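You operate a simulated robot arm through the tools that you are given. There is no shell and no other tool. Be economical: measure what you need, move in short steps, check, and stop when the job is done.

You run a simulated robot arm. Do the job below in one go: nothing can be reset, and whatever is moved stays where it is left.

Task
Fetch the tamper and set it on the middle of the wooden bench. Put one of the tiny pots from the black tray in the green carrier. Take the clay carton and leave it on the top deck of the trolley. Stack the bottle labelled "M3" from the middle of the wooden bench on top of the bottle that says "R4". Take the sample jar that says "P-47" from the free end of the nursery bench and put it on the lamp shelf of the nursery bench. Put the seed tube labelled "W-21" from the free end of the nursery bench on the lamp shelf of the nursery bench and the seed tube that says "S-35" on top of the yellow scrub pad. Press the hold key of scale b three times. Put one of the yellow tags from the top of the tag table on the shelf under the wooden bench. Take the white cane and put it in the yellow tray on the pot bench. Turn the dose knob of unit one to 80 ml. Take the white tag from the top of the plate of station one and put it on the top of the cream cabinet. Take the jar with the blue lid and leave it on the white ledge under the crank. Turn the dose knob of unit eleven to 100 ml. The order is free. Set down upright: tamper, clay carton, sample jar, white cane, jar with the blue lid.

The check looks at the end state, three seconds after you hand in, the way a careful person would. Anything else that was tipped, shoved, dropped, spilled or broken makes it a failure. Lids that push on must go on centred and level and be pressed home; caps that screw on are set level and turned clockwise until they are tight.

Robot
A 7-joint arm with a fingered hand on a trunk, on a base that drives. Base frame: it is fixed to the floor where the robot stands at the start and does not move with it; the origin is under the middle of the robot, x ahead of it, y to its left, z up; the surface under the hand at the start is at about z = 800. Lengths are in mm, angles in rad, forces in N, time in s.
With the tool pointing down near the work surface it reaches from about 100 to 620 mm from the robot's upright axis, wherever it stands. Its first joint turns from -1.204 to 3.002 rad. Places, roughly: bottle [250, 1750, 750]; clay carton [250, 1750, 750]; dose knob of unit eleven [-7200, 1200, 1100]; dose knob of unit one [-4900, 3400, 1100]; green carrier (29x19x11 cm) [-1300, 3800, 800]; hold key of scale b [-2300, 3400, 400]; jar with the blue lid [-9000, 750, 750]; lamp shelf of the nursery bench [600, -100, 1100]; middle of the wooden bench [200, 1800, 800]; sample jar [500, -1250, 750]; scrub pad (6x9x5 cm) [300, -1200, 800]; seed tube [500, -1250, 1000]; shelf under the wooden bench [400, 1800, 200]; tamper (10x10x14 cm) [600, 100, 1200]; tiny pot (8x8x7 cm) [400, 700, 800]; top deck of the trolley [-2600, 5600, 700]; top of the cream cabinet (30x17 cm) [-8920, 980, 800]; white cane (3x3x36 cm) [-3800, 3800, 900]; white ledge under the crank [-9100, 5400, 900]; white tag [-5250, 3500, 1000]; yellow tag [-3750, 4250, 750]; yellow tray on the pot bench (20x20 cm) [-1920, 640, 740]. Payload 3.4 kg.
Tool frame: the origin (TCP) lies between the finger pads and is the grasp point; the fingertips stand 25 mm ahead of it; z points along the fingers, y is the line along which they close. Largest opening 88 mm; the body of the gripper starts 29 mm behind the TCP. The gripper is a hand of 5 fingers: y runs from the thumb to the fingers, the wrist lies at [-13, -97, -162] in the tool frame, and closing takes about 1.5 s.
Orientation is that of the tool frame in the base frame, as a unit quaternion [w, x, y, z]. With the fingers straight down and the wrist toward the robot, the tool's x, y and z point along [0, 1, 0], [1, 0, 0] and [0, 0, -1] of the base frame.

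Tools
- The arm moves only by the tool jog_arm. Its arguments are lists of equal length, an entry for each row: "travel": the shift along the tool's x, y, z in mm, a list of three; "turn": the turn, a rotation vector about the tool's x, y, z in rad, a list of three; "claw": the opening, from 0 (shut) to 1 (fully open). In form: {"travel": [[tx, ty, tz], ...], "turn": [[rx, ry, rz], ...], "claw": [claw, ...]}. A call has 1 to 10 rows; each row is the pose to reach, as a shift and turn from the pose commanded when the call began, along the tool's axes at that moment. Rows are played at 5 a second. More than 50 mm and 0.15 rad between two rows, or a gripper value outside its range, and nothing of the call is played. A pose out of reach is approached as far as the arm can. The call stops where the force on the tool passes 40 N (or 10 N more than at its start, if that is more) or the arm is blocked; 0.2 s more then pass. The fingers move at their own pace (about 153 mm/s each) and stop on an object; they squeeze with about 31 N. The grip force told is the motor's: it shows also when the fingers shut on nothing. Time passes only in rows, and 0.2 s behind the last, so rows that repeat a pose let the fingers close. It gives the time, the measured TCP pose, the force on the tool (base axes), the opening and the grip force at its end, in the units of the frame above (readings bear some noise), with the torque about the TCP (base axes, N m) and any sound that the robot's microphone picked up.
- Cameras (640 x 400 px; columns grow to the right, rows downward): "scene" is now at [116.4, 62.2, 1577.4]; the picture's right is [0.68, -0.74, 0.00], its down [-0.36, -0.33, -0.87] and it looks along [0.64, 0.59, -0.49] (base axes); focal length 250 px, centre (320, 200). "wrist" rides on the gripper at [59, -79, -105] in the tool frame; the picture's right is [-0.73, 0.32, -0.61], its down [-0.62, -0.68, 0.38] and it looks along [-0.29, 0.66, 0.70] (tool axes); focal length 234 px, centre (320, 200). There is no depth. A picture from a camera that has moved, and an enlarged one, comes with that camera's place and axes in the base frame and with its lens.
- grab_frame(camera): a new picture of that camera. It takes no simulated time.
- raise_lower(by): slides the trunk up (or, below 0, down) by that many mm; the arm and the scene camera ride with it, the base frame stays. It gives what a move gives, with no picture.
- roll_base(legs): drives the robot by 1 to 6 legs, each [ahead, left, turn to the left] in mm, mm and rad, along the robot's own axes; the way and the turn of a leg run together, so that a leg with both is an arc; at most 1500 mm and 3.142 rad a leg. The arm and the cameras ride along, it lands a little off, and it stops where it bumps. It gives what a move gives.
- grasp_type(shape): the hand has 5 fingers and takes this shape, open, in about a second: jaw (thumb against the fingers, like two jaws); tri (thumb and two fingers); tip (a fingertip pinch); poke (one finger out to press); point (the index stretched); flat (the hand flat); cup (the hand cupped); fist (a fist). The gripper value then closes the fingers along that shape, each until it touches; the sizes above hold for jaw. It gives what a move gives, with no picture.
- pan_tilt(pan, tilt): turns the head with the scene camera to pan (to the left, within 1.501 rad either way) and tilt (down, from -0.506 to 1.204), counted from straight ahead of the robot. It gives what a move gives.
- zoom(camera, box): a new picture of the part [left, top, right, bottom] of that camera's present view, enlarged. It takes no simulated time.
- sign_off(): hands the job in; it is judged then, once.

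Go step by step. Nothing tells you exact positions but the pictures and the camera data: compare them with the known pose of the tool, close in by small moves and look again before you grip or let go. The budget is 577 turns and 360 pictures, counting those below and the enlarged ones. Unless the task says otherwise, let go and move clear before handing in, and close with one line.

The tools are called after "Call:" as name(argument=value, ...) on one line, values as JSON. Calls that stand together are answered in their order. jog_arm: Moves the arm, as the interface text tells. Its arguments: {"type":"object","properties":{"travel":{"type":"array","items":{"type":"array","items":{"type":"number"}}},"turn":{"type":"array","items":{"type":"array","items":{"type":"number"}}},"claw":{"type":"array","items":{"type":"number"}}},"required":["travel","turn","claw"]} The other tools are called the same way: raise_lower (by) slides the trunk up or down; grasp_type (shape) gives the hand a shape; roll_base (legs) drives the base; pan_tilt (pan, tilt) turns the head that bears the scene camera; grab_frame (camera) takes a picture; zoom (camera, box) takes an enlarged picture of a part of a camera's view; sign_off () hands the job in.

At the start:

```text
clock: 0.0
tool_pos: [302.0, 141.3, 1443.2]
orientation: [0.0, 0.707, 0.707, 0.001]
force: [0.4, -0.4, 0.0]
ft_torque: [-0.01, 0.01, -0.02]
finger_gap: 87.7
grasp_force: 0.1
shape: jaw
trunk travel left (down, up): [-825.0, 115.0]
robot x, y, heading: [1.0, -0.2, 0.001]
head pan, tilt: [0.744, 0.515]
```

scene: 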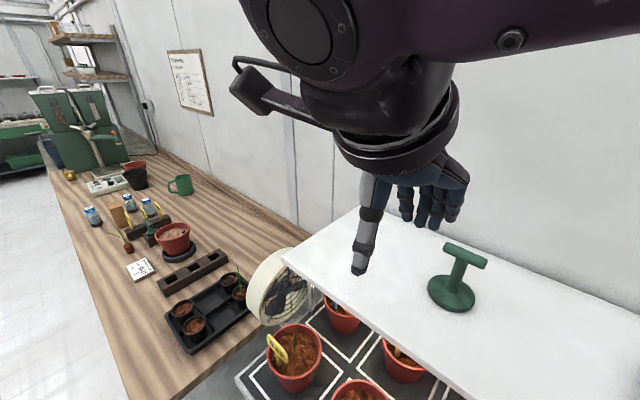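
wrist: 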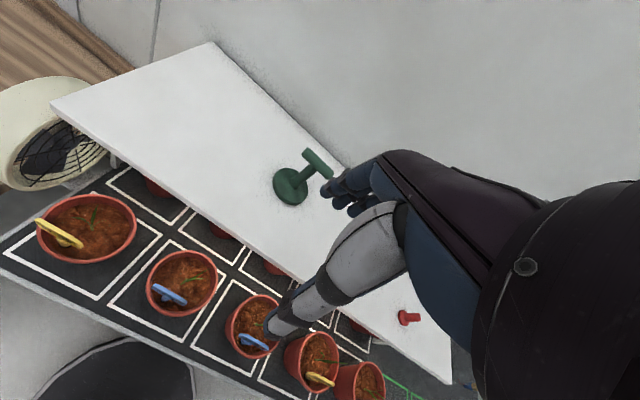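

The tamper (green T-handle) stands on the lamp shelf ahead, its bar running along y near [600, 105]. I'll look straight ahead and zoom before reaching for it.

Call:
pan_tilt(pan=0.2, tilt=0.7)

Call:
grab_frame(camera="scene")

```text
clock: 1.0
tool_pos: [302.3, 141.9, 1442.7]
orientation: [-0.001, 0.706, 0.708, 0.0]
force: [0.3, 0.3, -0.1]
ft_torque: [0.0, 0.0, 0.03]
finger_gap: 87.7
grasp_force: 0.0
shape: jaw
trunk travel left (down, up): [-825.0, 115.0]
robot x, y, heading: [0.9, -1.4, -0.001]
head pan, tilt: [0.201, 0.7]
```

```text
357 pictures are left
camera scene: at [132.8, 18.0, 1561.1], right [0.2, -0.98, 0.0], down [-0.63, -0.13, -0.77], along [0.75, 0.15, -0.64], focal length 250 px, centre (320, 200)
```

scene: 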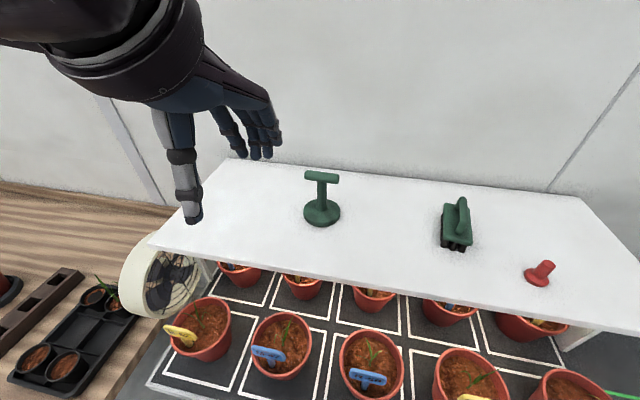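

Call:
pan_tilt(pan=-0.3, tilt=1.2)

Call:
grab_frame(camera="scene")

Call:
pan_tilt(pan=-1.2, tilt=0.5)

Call:
grab_frame(camera="scene")

Call:
pan_tilt(pan=1.45, tilt=0.4)

Call:
grab_frame(camera="scene")

```text
clock: 1.9
tool_pos: [303.4, 141.8, 1443.8]
orientation: [0.0, 0.707, 0.708, 0.0]
force: [-0.4, 0.9, 1.0]
ft_torque: [-0.01, -0.02, 0.03]
finger_gap: 87.6
grasp_force: 0.1
shape: jaw
trunk travel left (down, up): [-825.0, 115.0]
robot x, y, heading: [0.3, -0.3, -0.001]
head pan, tilt: [-0.3, 1.201]
```

```text
356 pictures are left
camera scene: at [103.1, -15.6, 1525.1], right [-0.29, -0.96, 0.0], down [-0.89, 0.27, -0.36], along [0.35, -0.11, -0.93], focal length 250 px, centre (320, 200)
```

scene: 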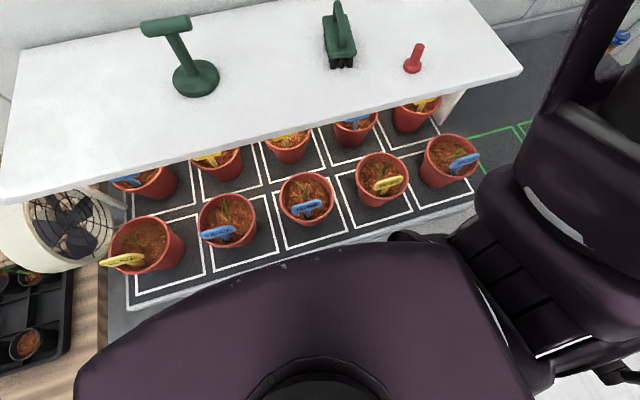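

```text
clock: 3.1
tool_pos: [302.6, 142.4, 1443.6]
orientation: [-0.001, 0.706, 0.708, 0.001]
force: [-0.7, 0.5, 0.9]
ft_torque: [0.02, 0.02, 0.01]
finger_gap: 87.9
grasp_force: 0.0
shape: jaw
trunk travel left (down, up): [-825.0, 115.0]
robot x, y, heading: [-1.8, 0.2, 0.001]
head pan, tilt: [-1.201, 0.499]
```

```text
355 pictures are left
camera scene: at [82.7, -83.9, 1578.7], right [-0.93, -0.36, 0.0], down [-0.17, 0.45, -0.88], along [0.32, -0.82, -0.48], focal length 250 px, centre (320, 200)
```

scene: 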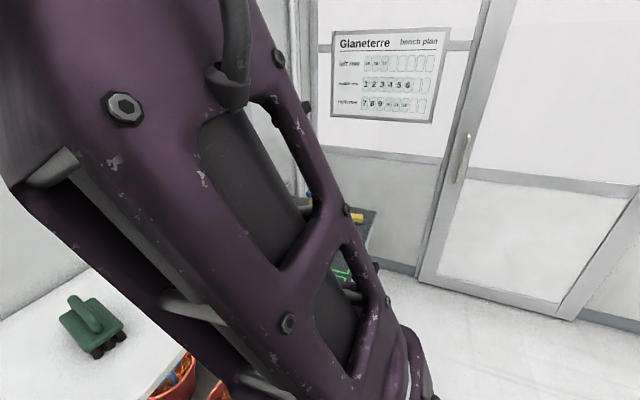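

```text
clock: 5.5
tool_pos: [303.1, 141.4, 1443.5]
orientation: [-0.001, 0.707, 0.708, 0.0]
force: [0.4, 0.3, 0.1]
ft_torque: [0.01, 0.02, 0.0]
finger_gap: 87.7
grasp_force: 0.2
shape: jaw
trunk travel left (down, up): [-825.0, 115.0]
robot x, y, heading: [1.1, -0.2, -0.0]
head pan, tilt: [1.45, 0.4]
```

```text
354 pictures are left
camera scene: at [60.8, 92.8, 1587.9], right [0.99, -0.12, 0.0], down [-0.05, -0.39, -0.92], along [0.11, 0.91, -0.39], focal length 250 px, centre (320, 200)
```

scene: 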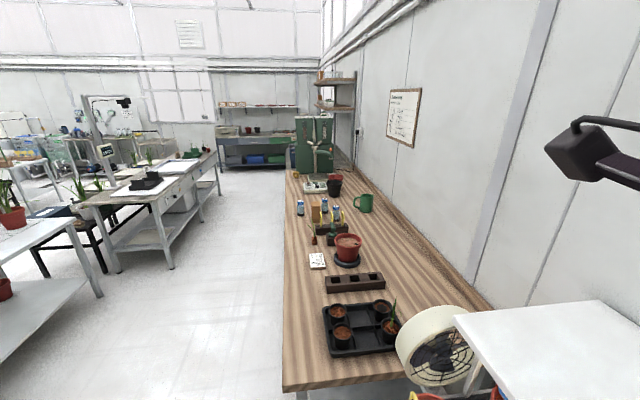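

The tamper bar sits at about [632, 113, 1208]. I'll move the hand above it and check with the wrist camera.

Call:
jog_arm(travel=[[-3, 41, 0], [-6, 82, 10], [-10, 123, 30], [-14, 164, 50], [-17, 205, 70], [-20, 246, 90], [-24, 288, 110], [-28, 330, 130]], turn=[[0, 0, 0], [0, 0, 0], [0, 0, 0], [0, 0, 0], [0, 0, 0], [0, 0, 0], [0, 0, 0], [0, 0, 0]], claw=[1, 1, 1, 1, 1, 1, 1, 1])

Call:
grab_frame(camera="wrist")

Call:
pan_tilt(pan=0.2, tilt=0.6)

Call:
grab_frame(camera="scene")

```text
clock: 7.3
tool_pos: [637.2, 114.8, 1311.2]
orientation: [0.0, 0.707, 0.708, -0.002]
force: [0.0, 0.1, -0.2]
ft_torque: [-0.02, 0.01, 0.0]
finger_gap: 87.6
grasp_force: 0.0
shape: jaw
trunk travel left (down, up): [-825.0, 115.0]
robot x, y, heading: [-0.7, -1.0, -0.001]
head pan, tilt: [1.45, 0.4]
```

```text
353 pictures are left
camera wrist: at [558.4, 173.4, 1417.5], right [0.33, -0.72, 0.61], down [-0.68, -0.63, -0.38], along [0.66, -0.29, -0.7], focal length 234 px, centre (320, 200)
```

wrist: 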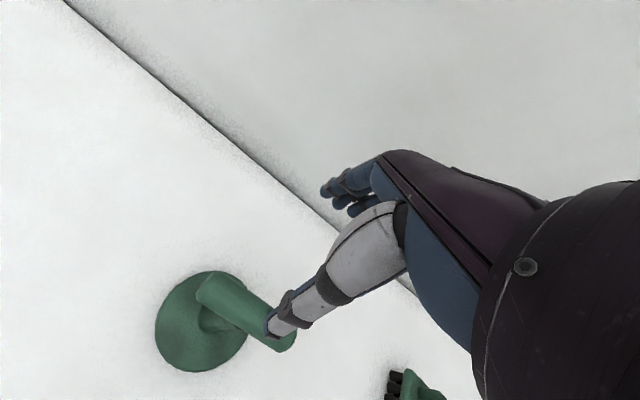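

```text
clock: 8.7
tool_pos: [635.8, 113.5, 1313.5]
orientation: [-0.001, 0.706, 0.708, 0.0]
force: [0.5, 0.4, 0.6]
ft_torque: [0.0, 0.0, 0.0]
finger_gap: 87.5
grasp_force: 0.0
shape: jaw
trunk travel left (down, up): [-825.0, 115.0]
robot x, y, heading: [-3.8, -1.1, 0.0]
head pan, tilt: [0.201, 0.6]
```

```text
352 pictures are left
camera scene: at [136.2, 18.5, 1569.7], right [0.2, -0.98, 0.0], down [-0.55, -0.11, -0.83], along [0.81, 0.17, -0.56], focal length 250 px, centre (320, 200)
```

scene: 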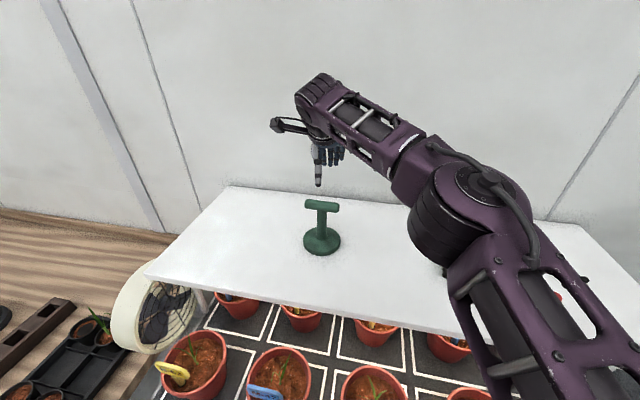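

Triangulating from both cameras puts the bar at about [597, 111, 1235]. I'll shift over it, lower and check before closing.

Call:
jog_arm(travel=[[-1, -18, 0], [-2, -36, 0], [-2, -36, 30], [-2, -36, 60], [-2, -36, 80]], turn=[[0, 0, 0], [0, 0, 0], [0, 0, 0], [0, 0, 0], [0, 0, 0]], claw=[1, 1, 1, 1, 1])

Call:
grab_frame(camera="wrist")

Call:
zoom(camera="scene", box=[240, 100, 420, 280])

```text
clock: 9.9
tool_pos: [595.9, 114.0, 1231.4]
orientation: [-0.001, 0.706, 0.708, 0.001]
force: [-0.1, -0.2, 0.2]
ft_torque: [-0.03, 0.0, -0.03]
finger_gap: 88.0
grasp_force: 0.0
shape: jaw
trunk travel left (down, up): [-825.0, 115.0]
robot x, y, heading: [0.7, -1.7, 0.004]
head pan, tilt: [0.201, 0.6]
```

```text
351 pictures are left
camera wrist: at [516.5, 172.5, 1337.4], right [0.32, -0.73, 0.61], down [-0.68, -0.62, -0.38], along [0.66, -0.29, -0.7], focal length 234 px, centre (320, 200)
```

wrist: 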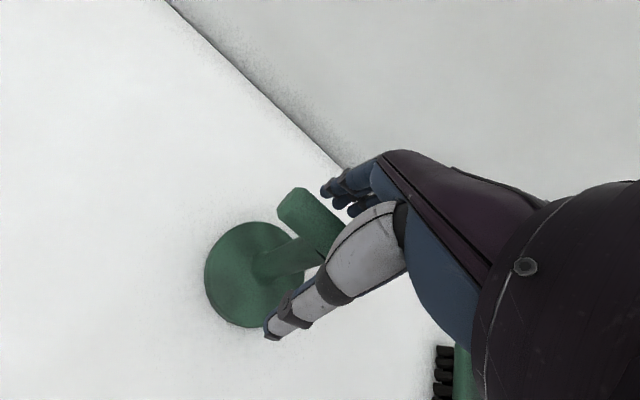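

```text
2.22 times, centred on (330, 190) of scene
camera zoom: at [136.3, 18.4, 1569.7], right [0.2, -0.98, 0.0], down [-0.55, -0.11, -0.83], along [0.81, 0.16, -0.56], focal length 556 px, centre (298, 222)
```

zoom: 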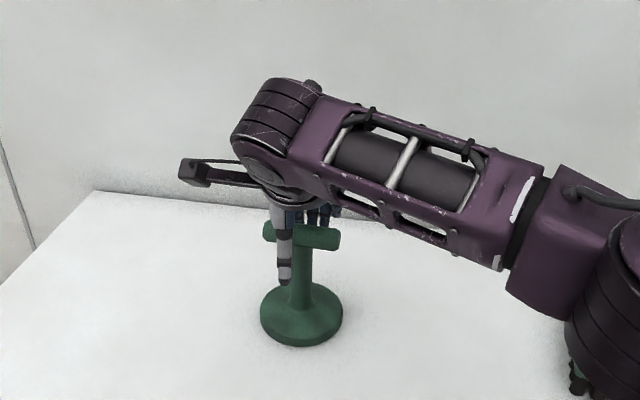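

Call:
jog_arm(travel=[[0, 0, 0], [0, 0, 0], [0, 0, 0], [0, 0, 0], [0, 0, 0], [0, 0, 0], [0, 0, 0], [0, 0, 0], [0, 0, -10], [0, 0, -20]], turn=[[0, 0, 0], [0, 0, 0], [0, 0, 0], [0, 0, 0], [0, 0, 0], [0, 0, 0], [0, 0, 0], [0, 0, 0], [0, 0, 0], [0, 0, 0]], claw=[0, 0, 0, 0, 0, 0, 0, 0, 0, 0])

Call:
zoom(camera="scene", box=[240, 100, 420, 280])

```text
clock: 12.1
tool_pos: [597.6, 112.7, 1252.9]
orientation: [-0.001, 0.707, 0.707, 0.0]
force: [0.7, 0.1, -1.7]
ft_torque: [0.03, 0.0, -0.03]
finger_gap: 13.9
grasp_force: 31.2
shape: jaw
trunk travel left (down, up): [-825.0, 115.0]
robot x, y, heading: [-1.4, -0.9, 0.002]
head pan, tilt: [0.201, 0.6]
```

```text
2.22 times, centred on (330, 190) of scene
camera zoom: at [136.3, 18.5, 1569.7], right [0.2, -0.98, 0.0], down [-0.55, -0.11, -0.83], along [0.81, 0.16, -0.56], focal length 556 px, centre (298, 222)
```

zoom: 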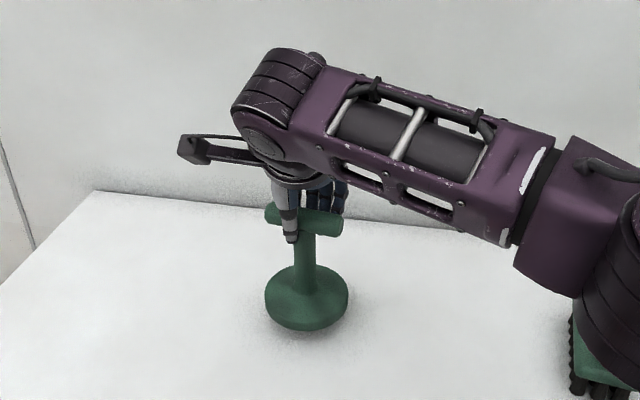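

Tamper held. I'll lift it clear and pull the arm back to a carrying pose.

Call:
jog_arm(travel=[[0, 0, -40], [0, 0, -85], [0, -40, -110], [0, -85, -130], [0, -130, -150], [0, -175, -165], [0, -220, -180], [0, -260, -190], [0, -295, -190]], turn=[[0, 0, 0], [0, 0, 0], [0, 0, 0], [0, 0, 0], [0, 0, 0], [0, 0, 0], [0, 0, 0], [0, 0, 0], [0, 0, 0]], claw=[0, 0, 0, 0, 0, 0, 0, 0, 0])

Call:
pan_tilt(pan=1.2, tilt=0.8)

Call:
grab_frame(camera="scene")

```text
clock: 14.1
tool_pos: [299.5, 110.5, 1441.7]
orientation: [0.0, 0.707, 0.707, 0.0]
force: [0.3, -0.3, -1.6]
ft_torque: [0.01, 0.02, -0.01]
finger_gap: 13.5
grasp_force: 31.1
shape: jaw
trunk travel left (down, up): [-825.0, 115.0]
robot x, y, heading: [1.8, 2.6, 0.002]
head pan, tilt: [0.201, 0.6]
```

```text
clock: 15.4
tool_pos: [303.3, 111.4, 1439.7]
orientation: [-0.001, 0.706, 0.708, 0.001]
force: [-0.3, -0.4, -2.0]
ft_torque: [0.02, -0.01, 0.0]
finger_gap: 14.0
grasp_force: 31.0
shape: jaw
trunk travel left (down, up): [-825.0, 115.0]
robot x, y, heading: [1.2, -0.7, -0.0]
head pan, tilt: [1.201, 0.799]
```

```text
348 pictures are left
camera scene: at [79.1, 76.1, 1552.8], right [0.93, -0.36, 0.0], down [-0.26, -0.67, -0.7], along [0.25, 0.65, -0.72], focal length 250 px, centre (320, 200)
```

scene: 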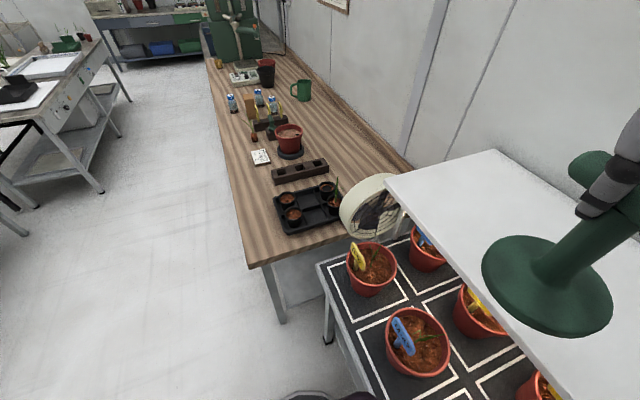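

The wooden bench's front edge runs along x≈0. I'll back off 320 mm and drive along it to y≈1500 to survey the middle of the bench.

Call:
roll_base(legs=[[-320, 0, 0], [0, 1450, 0]])

Call:
pan_tilt(pan=0.45, tilt=0.7)

Call:
grab_frame(camera="scene")

```text
clock: 24.2
tool_pos: [6.4, 1531.9, 1442.1]
orientation: [-0.001, 0.715, 0.699, 0.001]
force: [-0.4, 0.4, -2.5]
ft_torque: [0.01, 0.02, 0.02]
finger_gap: 13.7
grasp_force: 31.0
shape: jaw
trunk travel left (down, up): [-825.0, 115.0]
robot x, y, heading: [-299.3, 1427.9, -0.027]
head pan, tilt: [1.201, 0.799]
```

```text
clock: 25.3
tool_pos: [6.9, 1531.6, 1441.5]
orientation: [-0.001, 0.716, 0.699, 0.001]
force: [0.4, -0.7, -2.2]
ft_torque: [0.01, 0.01, -0.03]
finger_gap: 13.7
grasp_force: 31.1
shape: jaw
trunk travel left (down, up): [-825.0, 115.0]
robot x, y, heading: [-297.7, 1429.3, -0.027]
head pan, tilt: [0.45, 0.7]
```

```text
347 pictures are left
camera scene: at [-171.6, 1462.3, 1561.0], right [0.41, -0.91, 0.0], down [-0.59, -0.27, -0.76], along [0.7, 0.32, -0.64], focal length 250 px, centre (320, 200)
```

scene: 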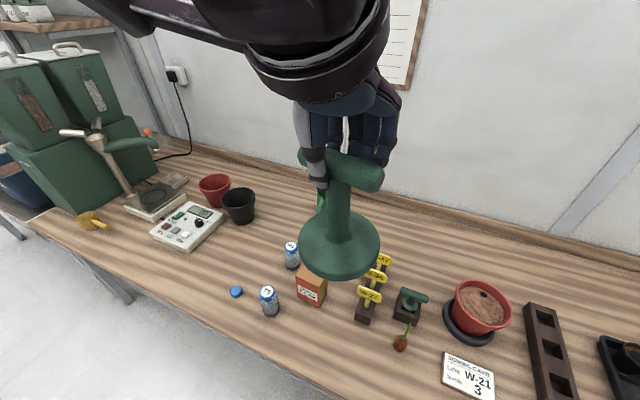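

The bench middle has bottles, a carton, a tag rack. There seems to be free space around [210, 1860]; I'll drive further left for a better view.

Call:
roll_base(legs=[[10, 400, 0.027]])

Call:
pan_tilt(pan=-0.2, tilt=0.85)

Call:
grab_frame(camera="scene")

Call:
pan_tilt(pan=0.7, tilt=0.85)

Call:
grab_frame(camera="scene")

```text
clock: 27.8
tool_pos: [16.0, 1945.4, 1442.4]
orientation: [0.0, 0.704, 0.71, 0.001]
force: [-0.2, -0.5, -0.8]
ft_torque: [0.01, 0.01, -0.02]
finger_gap: 13.6
grasp_force: 30.7
shape: jaw
trunk travel left (down, up): [-825.0, 115.0]
robot x, y, heading: [-290.5, 1834.9, 0.008]
head pan, tilt: [0.45, 0.7]
```

```text
clock: 28.8
tool_pos: [17.2, 1945.6, 1442.3]
orientation: [0.0, 0.705, 0.71, 0.001]
force: [0.5, 0.0, -1.0]
ft_torque: [0.01, 0.0, 0.01]
finger_gap: 13.7
grasp_force: 30.8
shape: jaw
trunk travel left (down, up): [-825.0, 115.0]
robot x, y, heading: [-290.4, 1829.6, 0.006]
head pan, tilt: [-0.201, 0.85]
```

```text
346 pictures are left
camera scene: at [-158.5, 1819.0, 1548.8], right [-0.19, -0.98, 0.0], down [-0.74, 0.14, -0.66], along [0.65, -0.13, -0.75], focal length 250 px, centre (320, 200)
```

scene: 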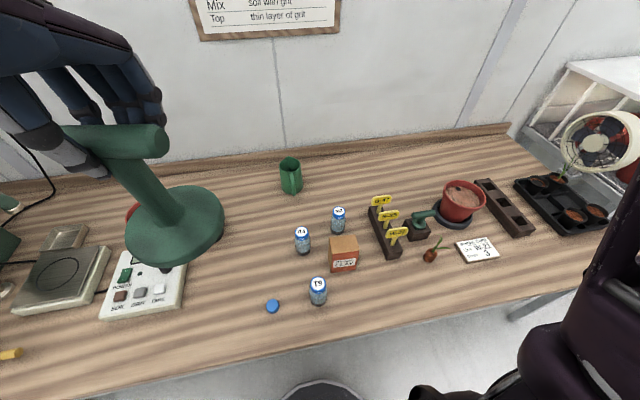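

```text
clock: 30.0
tool_pos: [15.7, 1946.4, 1442.5]
orientation: [-0.001, 0.705, 0.709, 0.001]
force: [0.7, 0.1, -1.1]
ft_torque: [0.02, 0.0, -0.01]
finger_gap: 13.6
grasp_force: 30.8
shape: jaw
trunk travel left (down, up): [-825.0, 115.0]
robot x, y, heading: [-286.9, 1834.8, 0.004]
head pan, tilt: [0.7, 0.85]
```

```text
345 pictures are left
camera scene: at [-175.6, 1884.9, 1548.8], right [0.65, -0.76, 0.0], down [-0.57, -0.49, -0.66], along [0.5, 0.43, -0.75], focal length 250 px, centre (320, 200)
```

scene: 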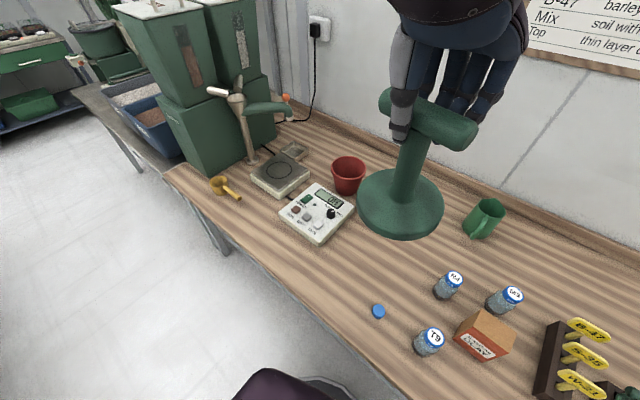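

R4, M3 and T9 bottles stand by the carton; the spot [240, 1905] is free. I'll bring the tamper there and lower.

Call:
jog_arm(travel=[[-9, 45, 0], [-18, 90, 0], [-27, 135, 0], [-36, 180, 0], [-41, 224, 0], [-41, 224, 45], [-41, 224, 90], [-41, 224, 135], [-41, 224, 180], [-41, 224, 225]], turn=[[0, 0, 0], [0, 0, 0], [0, 0, 0], [0, 0, 0], [0, 0, 0], [0, 0, 0], [0, 0, 0], [0, 0, 0], [0, 0, 0], [0, 0, 0]], claw=[0, 0, 0, 0, 0, 0, 0, 0, 0, 0])

Call:
jog_arm(travel=[[0, 0, 45], [0, 0, 90], [0, 0, 135], [0, 0, 180], [0, 0, 225]], turn=[[0, 0, 0], [0, 0, 0], [0, 0, 0], [0, 0, 0], [0, 0, 0]], claw=[0, 0, 0, 0, 0])

Call:
pan_tilt(pan=0.15, tilt=0.85)

Call:
grab_frame(camera="scene")

```text
clock: 32.2
tool_pos: [242.1, 1906.4, 1218.1]
orientation: [-0.001, 0.704, 0.71, 0.001]
force: [1.0, 0.6, -2.0]
ft_torque: [0.05, 0.07, 0.0]
finger_gap: 13.6
grasp_force: 31.3
shape: jaw
trunk travel left (down, up): [-825.0, 115.0]
robot x, y, heading: [-286.8, 1832.2, 0.005]
head pan, tilt: [0.7, 0.85]
```

```text
clock: 33.4
tool_pos: [239.6, 1907.7, 990.8]
orientation: [0.0, 0.706, 0.709, 0.0]
force: [-0.5, 0.1, -1.3]
ft_torque: [0.05, 0.03, 0.0]
finger_gap: 13.8
grasp_force: 30.6
shape: jaw
trunk travel left (down, up): [-825.0, 115.0]
robot x, y, heading: [-285.7, 1833.6, 0.006]
head pan, tilt: [0.7, 0.85]
```

```text
clock: 34.4
tool_pos: [240.3, 1907.7, 991.6]
orientation: [-0.001, 0.704, 0.71, 0.0]
force: [-0.1, 0.5, -1.8]
ft_torque: [0.01, 0.01, -0.01]
finger_gap: 14.0
grasp_force: 30.7
shape: jaw
trunk travel left (down, up): [-825.0, 115.0]
robot x, y, heading: [-284.8, 1834.5, 0.002]
head pan, tilt: [0.15, 0.85]
```

```text
344 pictures are left
camera scene: at [-157.8, 1846.5, 1548.8], right [0.16, -0.99, 0.0], down [-0.74, -0.12, -0.66], along [0.65, 0.1, -0.75], focal length 250 px, centre (320, 200)
```

scene: 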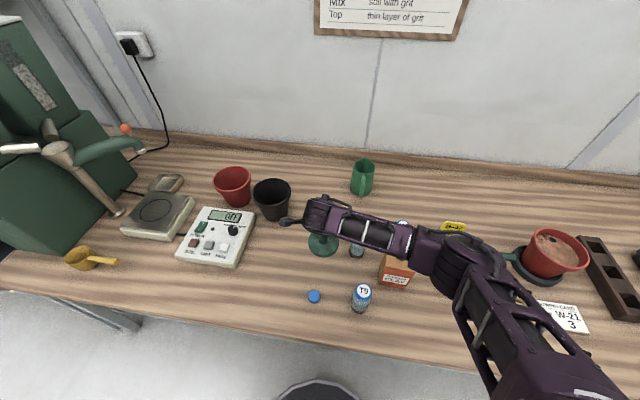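

Call:
jog_arm(travel=[[0, 0, 25], [0, 0, 48], [0, 0, 52], [0, 0, 55], [0, 0, 57]], turn=[[0, 0, 0], [0, 0, 0], [0, 0, 0], [0, 0, 0], [0, 0, 0]], claw=[0, 0, 0, 0, 0])

Call:
zoom(camera="scene", box=[260, 170, 440, 330])

```text
clock: 35.6
tool_pos: [240.9, 1907.2, 934.3]
orientation: [0.0, 0.704, 0.71, 0.0]
force: [-0.4, 0.1, -1.7]
ft_torque: [0.01, 0.04, 0.03]
finger_gap: 13.8
grasp_force: 31.2
shape: jaw
trunk travel left (down, up): [-825.0, 115.0]
robot x, y, heading: [-287.7, 1836.2, 0.005]
head pan, tilt: [0.15, 0.85]
```

```text
2.50 times, centred on (350, 250) of scene
camera zoom: at [-157.9, 1846.5, 1548.8], right [0.16, -0.99, 0.0], down [-0.74, -0.12, -0.66], along [0.65, 0.1, -0.75], focal length 626 px, centre (245, 75)
```

zoom: 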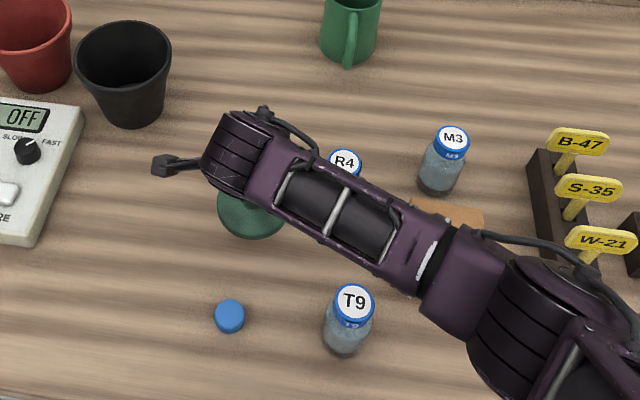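

Call:
jog_arm(travel=[[0, 0, 3], [0, 0, 6], [0, 0, 9], [0, 0, 9]], turn=[[0, 0, 0], [0, 0, 0], [0, 0, 0], [0, 0, 0]], claw=[0, 0, 0, 0])

Call:
grab_frame(camera="wrist")

```text
clock: 36.6
tool_pos: [238.7, 1908.0, 925.5]
orientation: [0.0, 0.705, 0.709, 0.001]
force: [-1.4, 0.2, -1.1]
ft_torque: [0.0, -0.03, 0.03]
finger_gap: 14.0
grasp_force: 30.8
shape: jaw
trunk travel left (down, up): [-825.0, 115.0]
robot x, y, heading: [-280.4, 1834.0, 0.004]
head pan, tilt: [0.15, 0.85]
```

```text
342 pictures are left
camera wrist: at [159.6, 1965.7, 1031.5], right [0.33, -0.72, 0.61], down [-0.68, -0.63, -0.38], along [0.66, -0.28, -0.7], focal length 234 px, centre (320, 200)
```

wrist: 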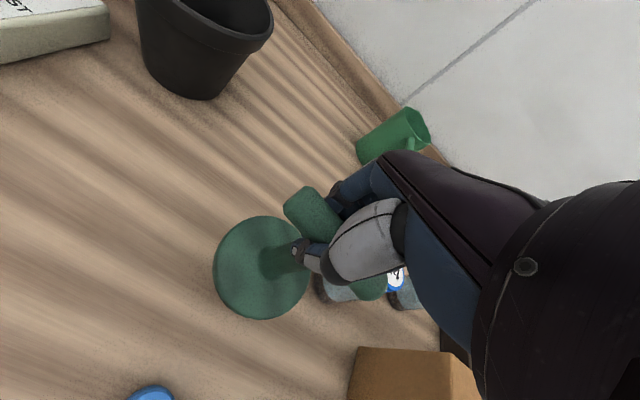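

Call:
jog_arm(travel=[[0, 0, 3], [0, 0, 6], [0, 0, 9], [0, 0, 9]], turn=[[0, 0, 0], [0, 0, 0], [0, 0, 0], [0, 0, 0]], claw=[0, 0, 0, 0])

```text
clock: 37.6
tool_pos: [240.7, 1905.2, 915.3]
orientation: [0.0, 0.705, 0.709, 0.001]
force: [0.1, -0.1, -1.4]
ft_torque: [-0.01, 0.06, -0.04]
finger_gap: 14.3
grasp_force: 31.1
shape: jaw
trunk travel left (down, up): [-825.0, 115.0]
robot x, y, heading: [-286.2, 1831.6, 0.003]
head pan, tilt: [0.15, 0.85]
```

Call:
jog_arm(travel=[[0, 0, 3], [0, 0, 6], [0, 0, 9], [0, 0, 9]], turn=[[0, 0, 0], [0, 0, 0], [0, 0, 0], [0, 0, 0]], claw=[0, 0, 0, 0])

Call:
grab_frame(camera="wrist")

```text
clock: 38.6
tool_pos: [241.0, 1908.2, 908.5]
orientation: [0.0, 0.705, 0.71, 0.001]
force: [-0.2, -0.4, -1.6]
ft_torque: [-0.01, -0.01, 0.03]
finger_gap: 14.1
grasp_force: 31.0
shape: jaw
trunk travel left (down, up): [-825.0, 115.0]
robot x, y, heading: [-283.9, 1832.3, 0.002]
head pan, tilt: [0.15, 0.85]
```

```text
341 pictures are left
camera wrist: at [161.2, 1965.6, 1013.9], right [0.33, -0.72, 0.61], down [-0.68, -0.63, -0.38], along [0.66, -0.29, -0.7], focal length 234 px, centre (320, 200)
```

wrist: 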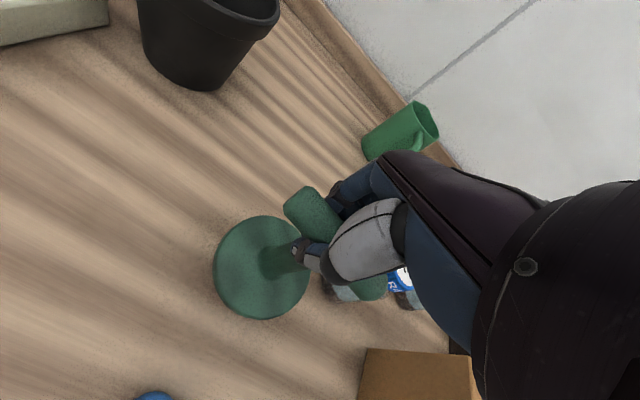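

Call:
jog_arm(travel=[[0, 0, 3], [0, 0, 6], [0, 0, 8], [0, 0, 10], [0, 0, 12], [0, 0, 14], [0, 0, 16], [0, 0, 16]], turn=[[0, 0, 0], [0, 0, 0], [0, 0, 0], [0, 0, 0], [0, 0, 0], [0, 0, 0], [0, 0, 0], [0, 0, 0]], claw=[0, 0, 0, 0, 0, 0, 0, 0])

Call:
grab_frame(camera="wrist")

```text
clock: 40.4
tool_pos: [240.3, 1907.2, 891.3]
orientation: [0.001, 0.705, 0.709, 0.0]
force: [0.3, -0.2, -0.8]
ft_torque: [0.0, 0.02, -0.03]
finger_gap: 13.9
grasp_force: 31.3
shape: jaw
trunk travel left (down, up): [-825.0, 115.0]
robot x, y, heading: [-287.0, 1828.5, 0.005]
head pan, tilt: [0.15, 0.85]
```

```text
340 pictures are left
camera wrist: at [160.2, 1965.9, 996.8], right [0.33, -0.72, 0.61], down [-0.68, -0.63, -0.38], along [0.66, -0.28, -0.7], focal length 234 px, centre (320, 200)
```

wrist: 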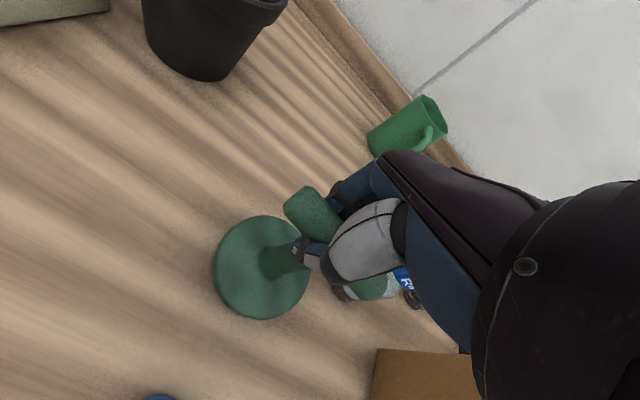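

Call:
jog_arm(travel=[[0, 0, 3], [0, 0, 6], [0, 0, 8], [0, 0, 10], [0, 0, 12], [0, 0, 14], [0, 0, 16], [0, 0, 18], [0, 0, 20], [0, 0, 20]], turn=[[0, 0, 0], [0, 0, 0], [0, 0, 0], [0, 0, 0], [0, 0, 0], [0, 0, 0], [0, 0, 0], [0, 0, 0], [0, 0, 0], [0, 0, 0]], claw=[0, 0, 0, 0, 0, 0, 0, 0, 0, 0])

Call:
grab_frame(camera="wrist")

```text
clock: 42.6
tool_pos: [239.7, 1907.5, 873.6]
orientation: [0.0, 0.705, 0.709, 0.004]
force: [-2.0, -1.6, 20.4]
ft_torque: [-0.03, -0.24, 0.04]
finger_gap: 16.7
grasp_force: 31.1
shape: jaw
trunk travel left (down, up): [-825.0, 115.0]
robot x, y, heading: [-286.0, 1833.4, 0.004]
head pan, tilt: [0.15, 0.85]
```

```text
339 pictures are left
camera wrist: at [158.6, 1965.4, 979.1], right [0.32, -0.73, 0.61], down [-0.67, -0.63, -0.39], along [0.66, -0.28, -0.69], focal length 234 px, centre (320, 200)
```

wrist: 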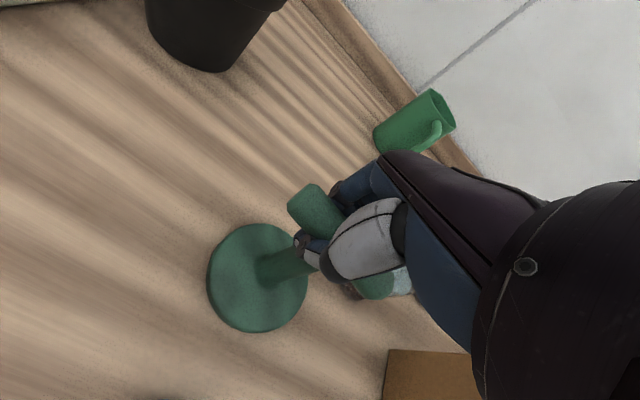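

Contact felt (20 N), so the bench top is about z=750. I'll relieve the pressure, let go and lift off.

Call:
jog_arm(travel=[[0, 0, -3], [0, 0, -3], [0, 0, -3], [0, 0, -3], [0, 0, -3], [0, 0, -3], [0, 0, -3]], turn=[[0, 0, 0], [0, 0, 0], [0, 0, 0], [0, 0, 0], [0, 0, 0], [0, 0, 0], [0, 0, 0]], claw=[0, 0.2, 0.5, 1, 1, 1, 1])

Call:
grab_frame(camera="wrist")

```text
clock: 44.2
tool_pos: [242.2, 1907.0, 873.1]
orientation: [-0.001, 0.705, 0.709, 0.0]
force: [-0.4, 0.5, 0.5]
ft_torque: [0.0, 0.04, 0.0]
finger_gap: 87.9
grasp_force: 0.0
shape: jaw
trunk travel left (down, up): [-825.0, 115.0]
robot x, y, heading: [-286.0, 1837.5, 0.004]
head pan, tilt: [0.15, 0.85]
```

```text
338 pictures are left
camera wrist: at [160.8, 1965.7, 980.3], right [0.33, -0.72, 0.61], down [-0.68, -0.63, -0.38], along [0.66, -0.28, -0.7], focal length 234 px, centre (320, 200)
```

wrist: 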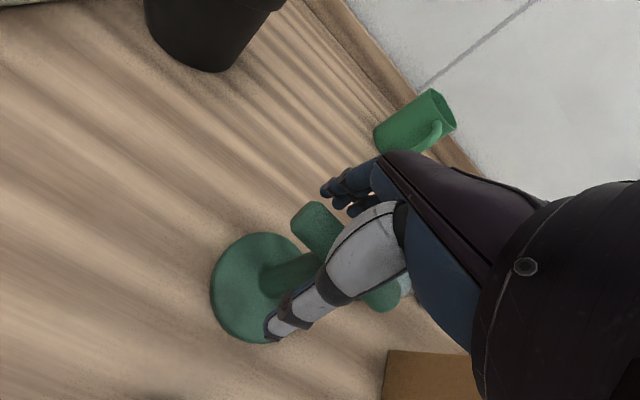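

Call:
jog_arm(travel=[[0, 0, -40], [0, 0, -85], [0, 0, -130], [0, 0, -175], [0, 0, -220], [0, 0, -265], [0, 0, -310]], turn=[[0, 0, 0], [0, 0, 0], [0, 0, 0], [0, 0, 0], [0, 0, 0], [0, 0, 0], [0, 0, 0]], claw=[1, 1, 1, 1, 1, 1, 1])

Call:
roll_base(legs=[[55, -150, 0]])

Call:
grab_frame(camera="scene")

Call:
grab_frame(camera="wrist")

```text
clock: 45.2
tool_pos: [260.5, 1805.9, 982.9]
orientation: [0.065, 0.729, 0.678, -0.066]
force: [0.1, -0.7, 0.6]
ft_torque: [-0.02, -0.01, -0.03]
finger_gap: 88.2
grasp_force: 0.0
shape: jaw
out of reach, approached as far as the arm can: row 4
trunk travel left (down, up): [-825.0, 115.0]
robot x, y, heading: [-284.5, 1835.2, 0.005]
head pan, tilt: [0.15, 0.85]
stopped in row 4: the arm was blocked; the commanded pose is now the measured one
```

```text
clock: 46.6
tool_pos: [312.0, 1658.5, 983.9]
orientation: [0.066, 0.73, 0.677, -0.066]
force: [0.0, 0.1, -0.1]
ft_torque: [0.0, -0.02, 0.0]
finger_gap: 88.1
grasp_force: 0.0
shape: jaw
trunk travel left (down, up): [-825.0, 115.0]
robot x, y, heading: [-234.5, 1680.7, 0.001]
head pan, tilt: [0.15, 0.85]
```

```text
337 pictures are left
camera scene: at [-105.4, 1696.1, 1548.8], right [0.15, -0.99, 0.0], down [-0.74, -0.12, -0.66], along [0.65, 0.1, -0.75], focal length 250 px, centre (320, 200)
```

scene: 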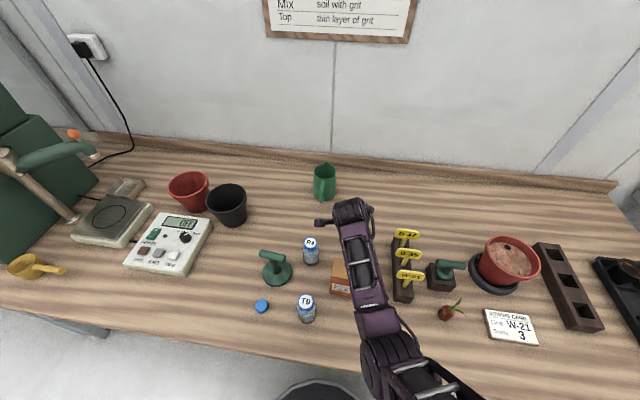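

```text
336 pictures are left
camera wrist: at [238.1, 1739.9, 1076.2], right [0.27, -0.62, 0.73], down [-0.73, -0.63, -0.27], along [0.63, -0.46, -0.63], focal length 234 px, centre (320, 200)
```

wrist: 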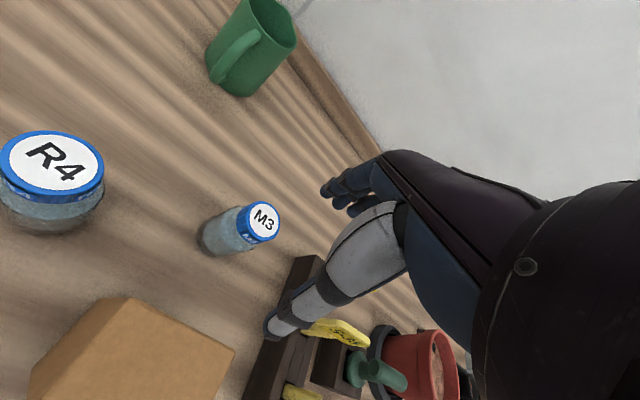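

The lift stalled oddly and tilted the hand, but nothing was touched. I'll level the hand again, a bit higher, and look.

Call:
jog_arm(travel=[[0, 0, -20], [0, 0, -40], [0, 0, -40]], turn=[[0, 0.09, -0.037], [0, 0.187, -0.075], [0, 0.187, -0.075]], claw=[1, 1, 1])

Call:
grab_frame(camera="wrist")

Call:
zoom(camera="scene", box=[220, 180, 440, 340])

```text
clock: 47.3
tool_pos: [320.6, 1582.4, 1007.1]
orientation: [0.055, 0.727, 0.682, -0.054]
force: [-0.5, 0.0, 0.0]
ft_torque: [0.01, 0.02, -0.03]
finger_gap: 88.0
grasp_force: 0.1
shape: jaw
trunk travel left (down, up): [-825.0, 115.0]
robot x, y, heading: [-235.7, 1682.0, 0.003]
head pan, tilt: [0.15, 0.85]
stopped in row 3: the arm was blocked; the commanded pose is now the measured one
```

```text
335 pictures are left
camera wrist: at [245.8, 1661.5, 1101.3], right [0.28, -0.64, 0.71], down [-0.72, -0.63, -0.29], along [0.63, -0.43, -0.64], focal length 234 px, centre (320, 200)
```

wrist: 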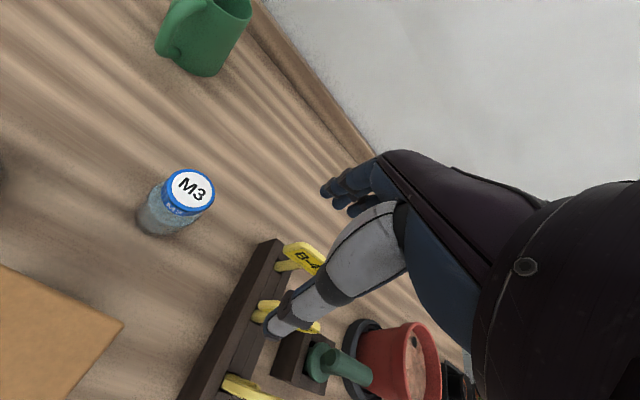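

```text
2.50 times, centred on (330, 260) of scene
camera zoom: at [-104.7, 1695.2, 1548.7], right [0.15, -0.99, 0.0], down [-0.74, -0.12, -0.66], along [0.65, 0.1, -0.75], focal length 626 px, centre (295, 50)
```

zoom: 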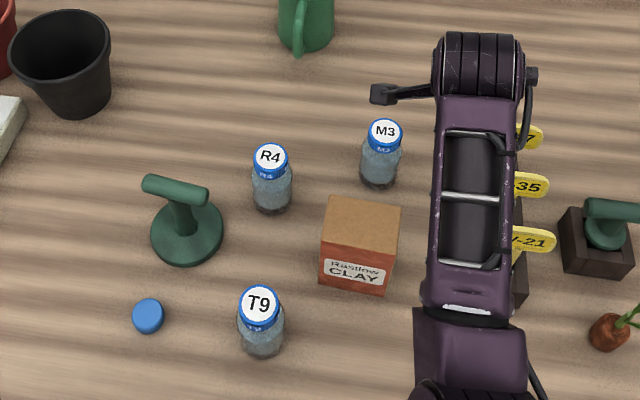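

The arm seems to be near a joint limit here. I'll retreat back and to the left with the hand levelled, and see whether it recovers.

Call:
jog_arm(travel=[[19, -26, -28], [38, -52, -57], [57, -78, -86], [77, -105, -114]], turn=[[0, 0.038, -0.016], [0, 0.077, -0.032], [0, 0.115, -0.048], [0, 0.154, -0.064]], claw=[1, 1, 1, 1])

```text
clock: 47.8
tool_pos: [308.5, 1516.1, 1023.2]
orientation: [0.11, 0.742, 0.656, -0.091]
force: [0.2, -0.4, -0.8]
ft_torque: [0.02, -0.02, 0.01]
finger_gap: 87.8
grasp_force: 0.1
shape: jaw
out of reach, approached as far as the arm can: row 1, 2
trunk travel left (down, up): [-825.0, 115.0]
robot x, y, heading: [-236.2, 1684.0, 0.003]
head pan, tilt: [0.15, 0.85]
stopped in row 2: the arm was blocked; the commanded pose is now the measured one
```

Call:
pan_tilt(pan=-0.6, tilt=0.7)

Call:
grab_frame(camera="scene")

```text
clock: 48.9
tool_pos: [308.2, 1516.7, 1024.3]
orientation: [0.11, 0.741, 0.655, -0.092]
force: [0.7, -0.4, 0.2]
ft_torque: [0.0, -0.01, 0.03]
finger_gap: 88.1
grasp_force: 0.1
shape: jaw
trunk travel left (down, up): [-825.0, 115.0]
robot x, y, heading: [-234.2, 1685.2, 0.007]
head pan, tilt: [-0.6, 0.7]
```

```text
333 pictures are left
camera scene: at [-112.0, 1636.1, 1561.0], right [-0.56, -0.83, 0.0], down [-0.53, 0.36, -0.76], along [0.63, -0.43, -0.64], focal length 250 px, centre (320, 200)
```

scene: 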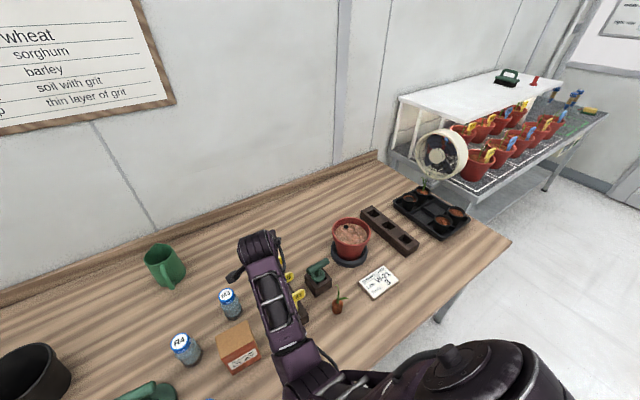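

Call:
jog_arm(travel=[[38, -5, -11], [76, -9, -23]], turn=[[0, 0, 0], [0, 0, 0]], claw=[1, 1])

```text
clock: 49.6
tool_pos: [317.8, 1524.8, 1033.4]
orientation: [0.167, 0.754, 0.622, -0.129]
force: [-0.4, -1.3, 0.5]
ft_torque: [0.01, 0.04, -0.01]
finger_gap: 87.8
grasp_force: 0.0
shape: jaw
trunk travel left (down, up): [-825.0, 115.0]
robot x, y, heading: [-232.2, 1683.2, 0.001]
head pan, tilt: [-0.6, 0.7]
stopped in row 2: the arm was blocked; the commanded pose is now the measured one
```

Call:
raise_lower(by=100)

Call:
jog_arm(travel=[[11, 8, -4], [22, 16, -8], [33, 24, -12], [43, 32, -16]], turn=[[0, 0, 0], [0, 0, 0], [0, 0, 0], [0, 0, 0]], claw=[1, 1, 1, 1])

Call:
grab_frame(camera="scene")

```text
clock: 50.9
tool_pos: [320.5, 1525.3, 1132.8]
orientation: [0.167, 0.753, 0.624, -0.129]
force: [-0.9, 0.7, -0.4]
ft_torque: [0.0, 0.03, 0.01]
finger_gap: 88.2
grasp_force: 0.2
shape: jaw
trunk travel left (down, up): [-925.0, 15.0]
robot x, y, heading: [-230.4, 1683.2, 0.003]
head pan, tilt: [-0.6, 0.7]
```

```text
clock: 51.9
tool_pos: [360.5, 1554.3, 1130.3]
orientation: [0.174, 0.755, 0.617, -0.137]
force: [-0.2, 0.0, -0.3]
ft_torque: [0.01, -0.01, 0.04]
finger_gap: 88.1
grasp_force: 0.1
shape: jaw
trunk travel left (down, up): [-925.0, 15.0]
robot x, y, heading: [-234.9, 1681.8, -0.001]
head pan, tilt: [-0.6, 0.7]
```

```text
332 pictures are left
camera scene: at [-111.5, 1636.3, 1661.0], right [-0.56, -0.83, 0.0], down [-0.53, 0.36, -0.76], along [0.63, -0.43, -0.64], focal length 250 px, centre (320, 200)
```

scene: 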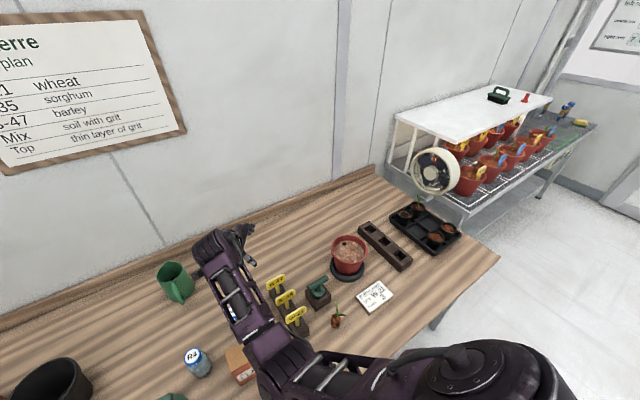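

Extending works while retracting is limited. I'll swing left while levelling the hand.

Call:
jog_arm(travel=[[22, -5, -11], [44, -9, -22], [66, -14, -33], [88, -18, -43]], turn=[[0.013, 0.111, -0.05], [0.026, 0.222, -0.1], [0.04, 0.333, -0.149], [0.053, 0.444, -0.198]], claw=[1, 1, 1, 1])

```text
clock: 53.1
tool_pos: [366.2, 1600.0, 1126.0]
orientation: [0.028, 0.725, 0.688, -0.027]
force: [-0.2, 0.4, -0.7]
ft_torque: [0.01, -0.03, 0.0]
finger_gap: 88.0
grasp_force: 0.1
shape: jaw
trunk travel left (down, up): [-925.0, 15.0]
robot x, y, heading: [-234.6, 1685.0, 0.004]
head pan, tilt: [-0.6, 0.7]
stopped in row 4: the arm was blocked; the commanded pose is now the measured one
```

Call:
jog_arm(travel=[[20, 10, 0], [40, 20, 0], [60, 20, 0], [80, 20, 0], [100, 20, 0]], turn=[[0, 0.02, -0.01], [0, 0.04, -0.02], [0, 0.06, -0.03], [0, 0.078, -0.05], [0, 0.078, -0.05]], claw=[1, 1, 1, 1, 1])

```text
clock: 54.5
tool_pos: [399.7, 1664.2, 1109.1]
orientation: [0.017, 0.72, 0.694, -0.014]
force: [-1.0, 0.4, -0.7]
ft_torque: [-0.02, 0.02, 0.03]
finger_gap: 88.1
grasp_force: 0.0
shape: jaw
trunk travel left (down, up): [-925.0, 15.0]
robot x, y, heading: [-235.0, 1683.1, 0.001]
head pan, tilt: [-0.6, 0.7]
stopped in row 5: the arm was blocked; the commanded pose is now the measured one
```

Call:
jog_arm(travel=[[30, -5, -5], [60, -10, -10], [90, -15, -15], [120, -20, -20], [150, -25, -25]], turn=[[0, 0.01, -0.01], [0, 0.02, -0.02], [0, 0.03, -0.03], [0, 0.04, -0.04], [0, 0.04, -0.04]], claw=[1, 1, 1, 1, 1])

Call:
pan_tilt(pan=-0.9, tilt=0.9)

Call:
grab_frame(camera="scene")

```text
clock: 55.7
tool_pos: [389.6, 1804.2, 1128.7]
orientation: [0.009, 0.713, 0.701, 0.001]
force: [0.4, 0.2, -0.8]
ft_torque: [-0.01, 0.03, 0.06]
finger_gap: 87.9
grasp_force: 0.0
shape: jaw
trunk travel left (down, up): [-925.0, 15.0]
robot x, y, heading: [-235.9, 1681.4, 0.003]
head pan, tilt: [-0.6, 0.7]
```

```text
clock: 56.5
tool_pos: [387.5, 1801.0, 1124.9]
orientation: [0.011, 0.712, 0.702, -0.003]
force: [0.4, 0.2, -0.2]
ft_torque: [-0.01, 0.01, 0.0]
finger_gap: 88.2
grasp_force: 0.1
shape: jaw
trunk travel left (down, up): [-925.0, 15.0]
robot x, y, heading: [-234.9, 1681.7, 0.006]
head pan, tilt: [-0.901, 0.901]
```

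```text
331 pictures are left
camera scene: at [-135.2, 1624.4, 1644.9], right [-0.78, -0.62, 0.0], down [-0.49, 0.61, -0.62], along [0.39, -0.49, -0.78], focal length 250 px, centre (320, 200)
```

scene: 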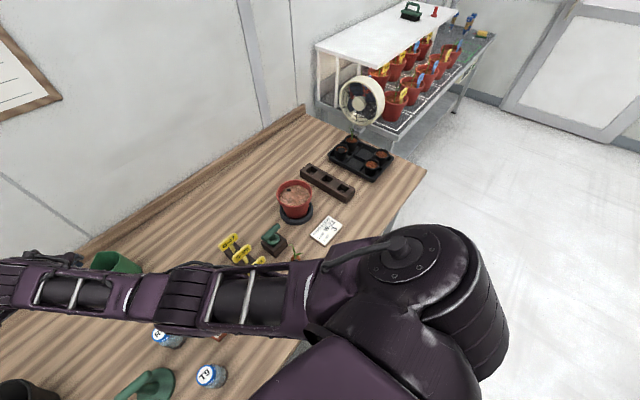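

The arm is free again on the robot's left side. I'll raise and level it, then shift the base right so M3 lies ahead-left of the robot.

Call:
jog_arm(travel=[[0, -20, -35], [0, -40, -70], [0, -60, -105], [0, -80, -140]], turn=[[0.005, 0.005, -0.004], [0.011, 0.01, -0.008], [0.011, 0.02, -0.014], [0.011, 0.02, -0.014]], claw=[1, 1, 1, 1])

Call:
roll_base(legs=[[5, -150, -0.005]])

Call:
pan_tilt(pan=0.1, tilt=0.9)

Call:
grab_frame(camera="scene")

```text
clock: 57.7
tool_pos: [378.1, 1789.6, 1175.4]
orientation: [0.002, 0.711, 0.703, -0.006]
force: [-0.4, 0.0, 0.3]
ft_torque: [0.03, 0.03, 0.0]
finger_gap: 87.9
grasp_force: 0.1
shape: jaw
out of reach, approached as far as the arm can: row 2, 3, 4
trunk travel left (down, up): [-925.0, 15.0]
robot x, y, heading: [-234.6, 1680.7, 0.001]
head pan, tilt: [-0.901, 0.901]
stopped in row 4: the arm was blocked; the commanded pose is now the measured one
```

```text
clock: 59.1
tool_pos: [383.2, 1640.9, 1175.1]
orientation: [0.002, 0.711, 0.703, -0.008]
force: [0.4, 0.9, 0.7]
ft_torque: [-0.05, 0.01, 0.01]
finger_gap: 88.4
grasp_force: 0.1
shape: jaw
trunk travel left (down, up): [-925.0, 15.0]
robot x, y, heading: [-227.5, 1534.7, 0.001]
head pan, tilt: [-0.901, 0.901]
```

```text
clock: 60.4
tool_pos: [381.4, 1636.2, 1173.9]
orientation: [0.002, 0.711, 0.703, -0.008]
force: [-0.2, -0.2, 0.6]
ft_torque: [0.02, -0.01, 0.01]
finger_gap: 88.0
grasp_force: 0.1
shape: jaw
trunk travel left (down, up): [-925.0, 15.0]
robot x, y, heading: [-226.3, 1534.5, 0.001]
head pan, tilt: [0.099, 0.901]
```

```text
330 pictures are left
camera scene: at [-102.0, 1540.9, 1644.9], right [0.1, -0.99, 0.0], down [-0.78, -0.08, -0.62], along [0.62, 0.06, -0.78], focal length 250 px, centre (320, 200)
```

scene: 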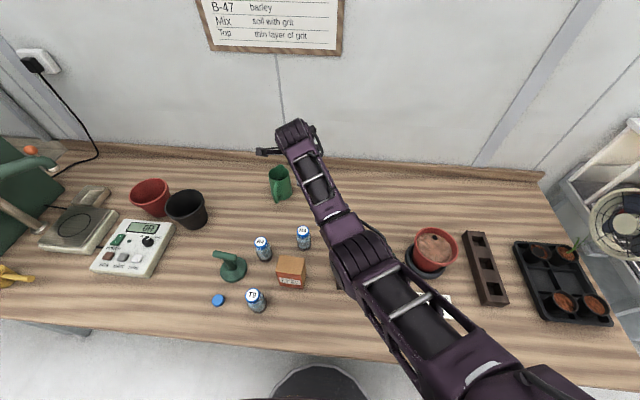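

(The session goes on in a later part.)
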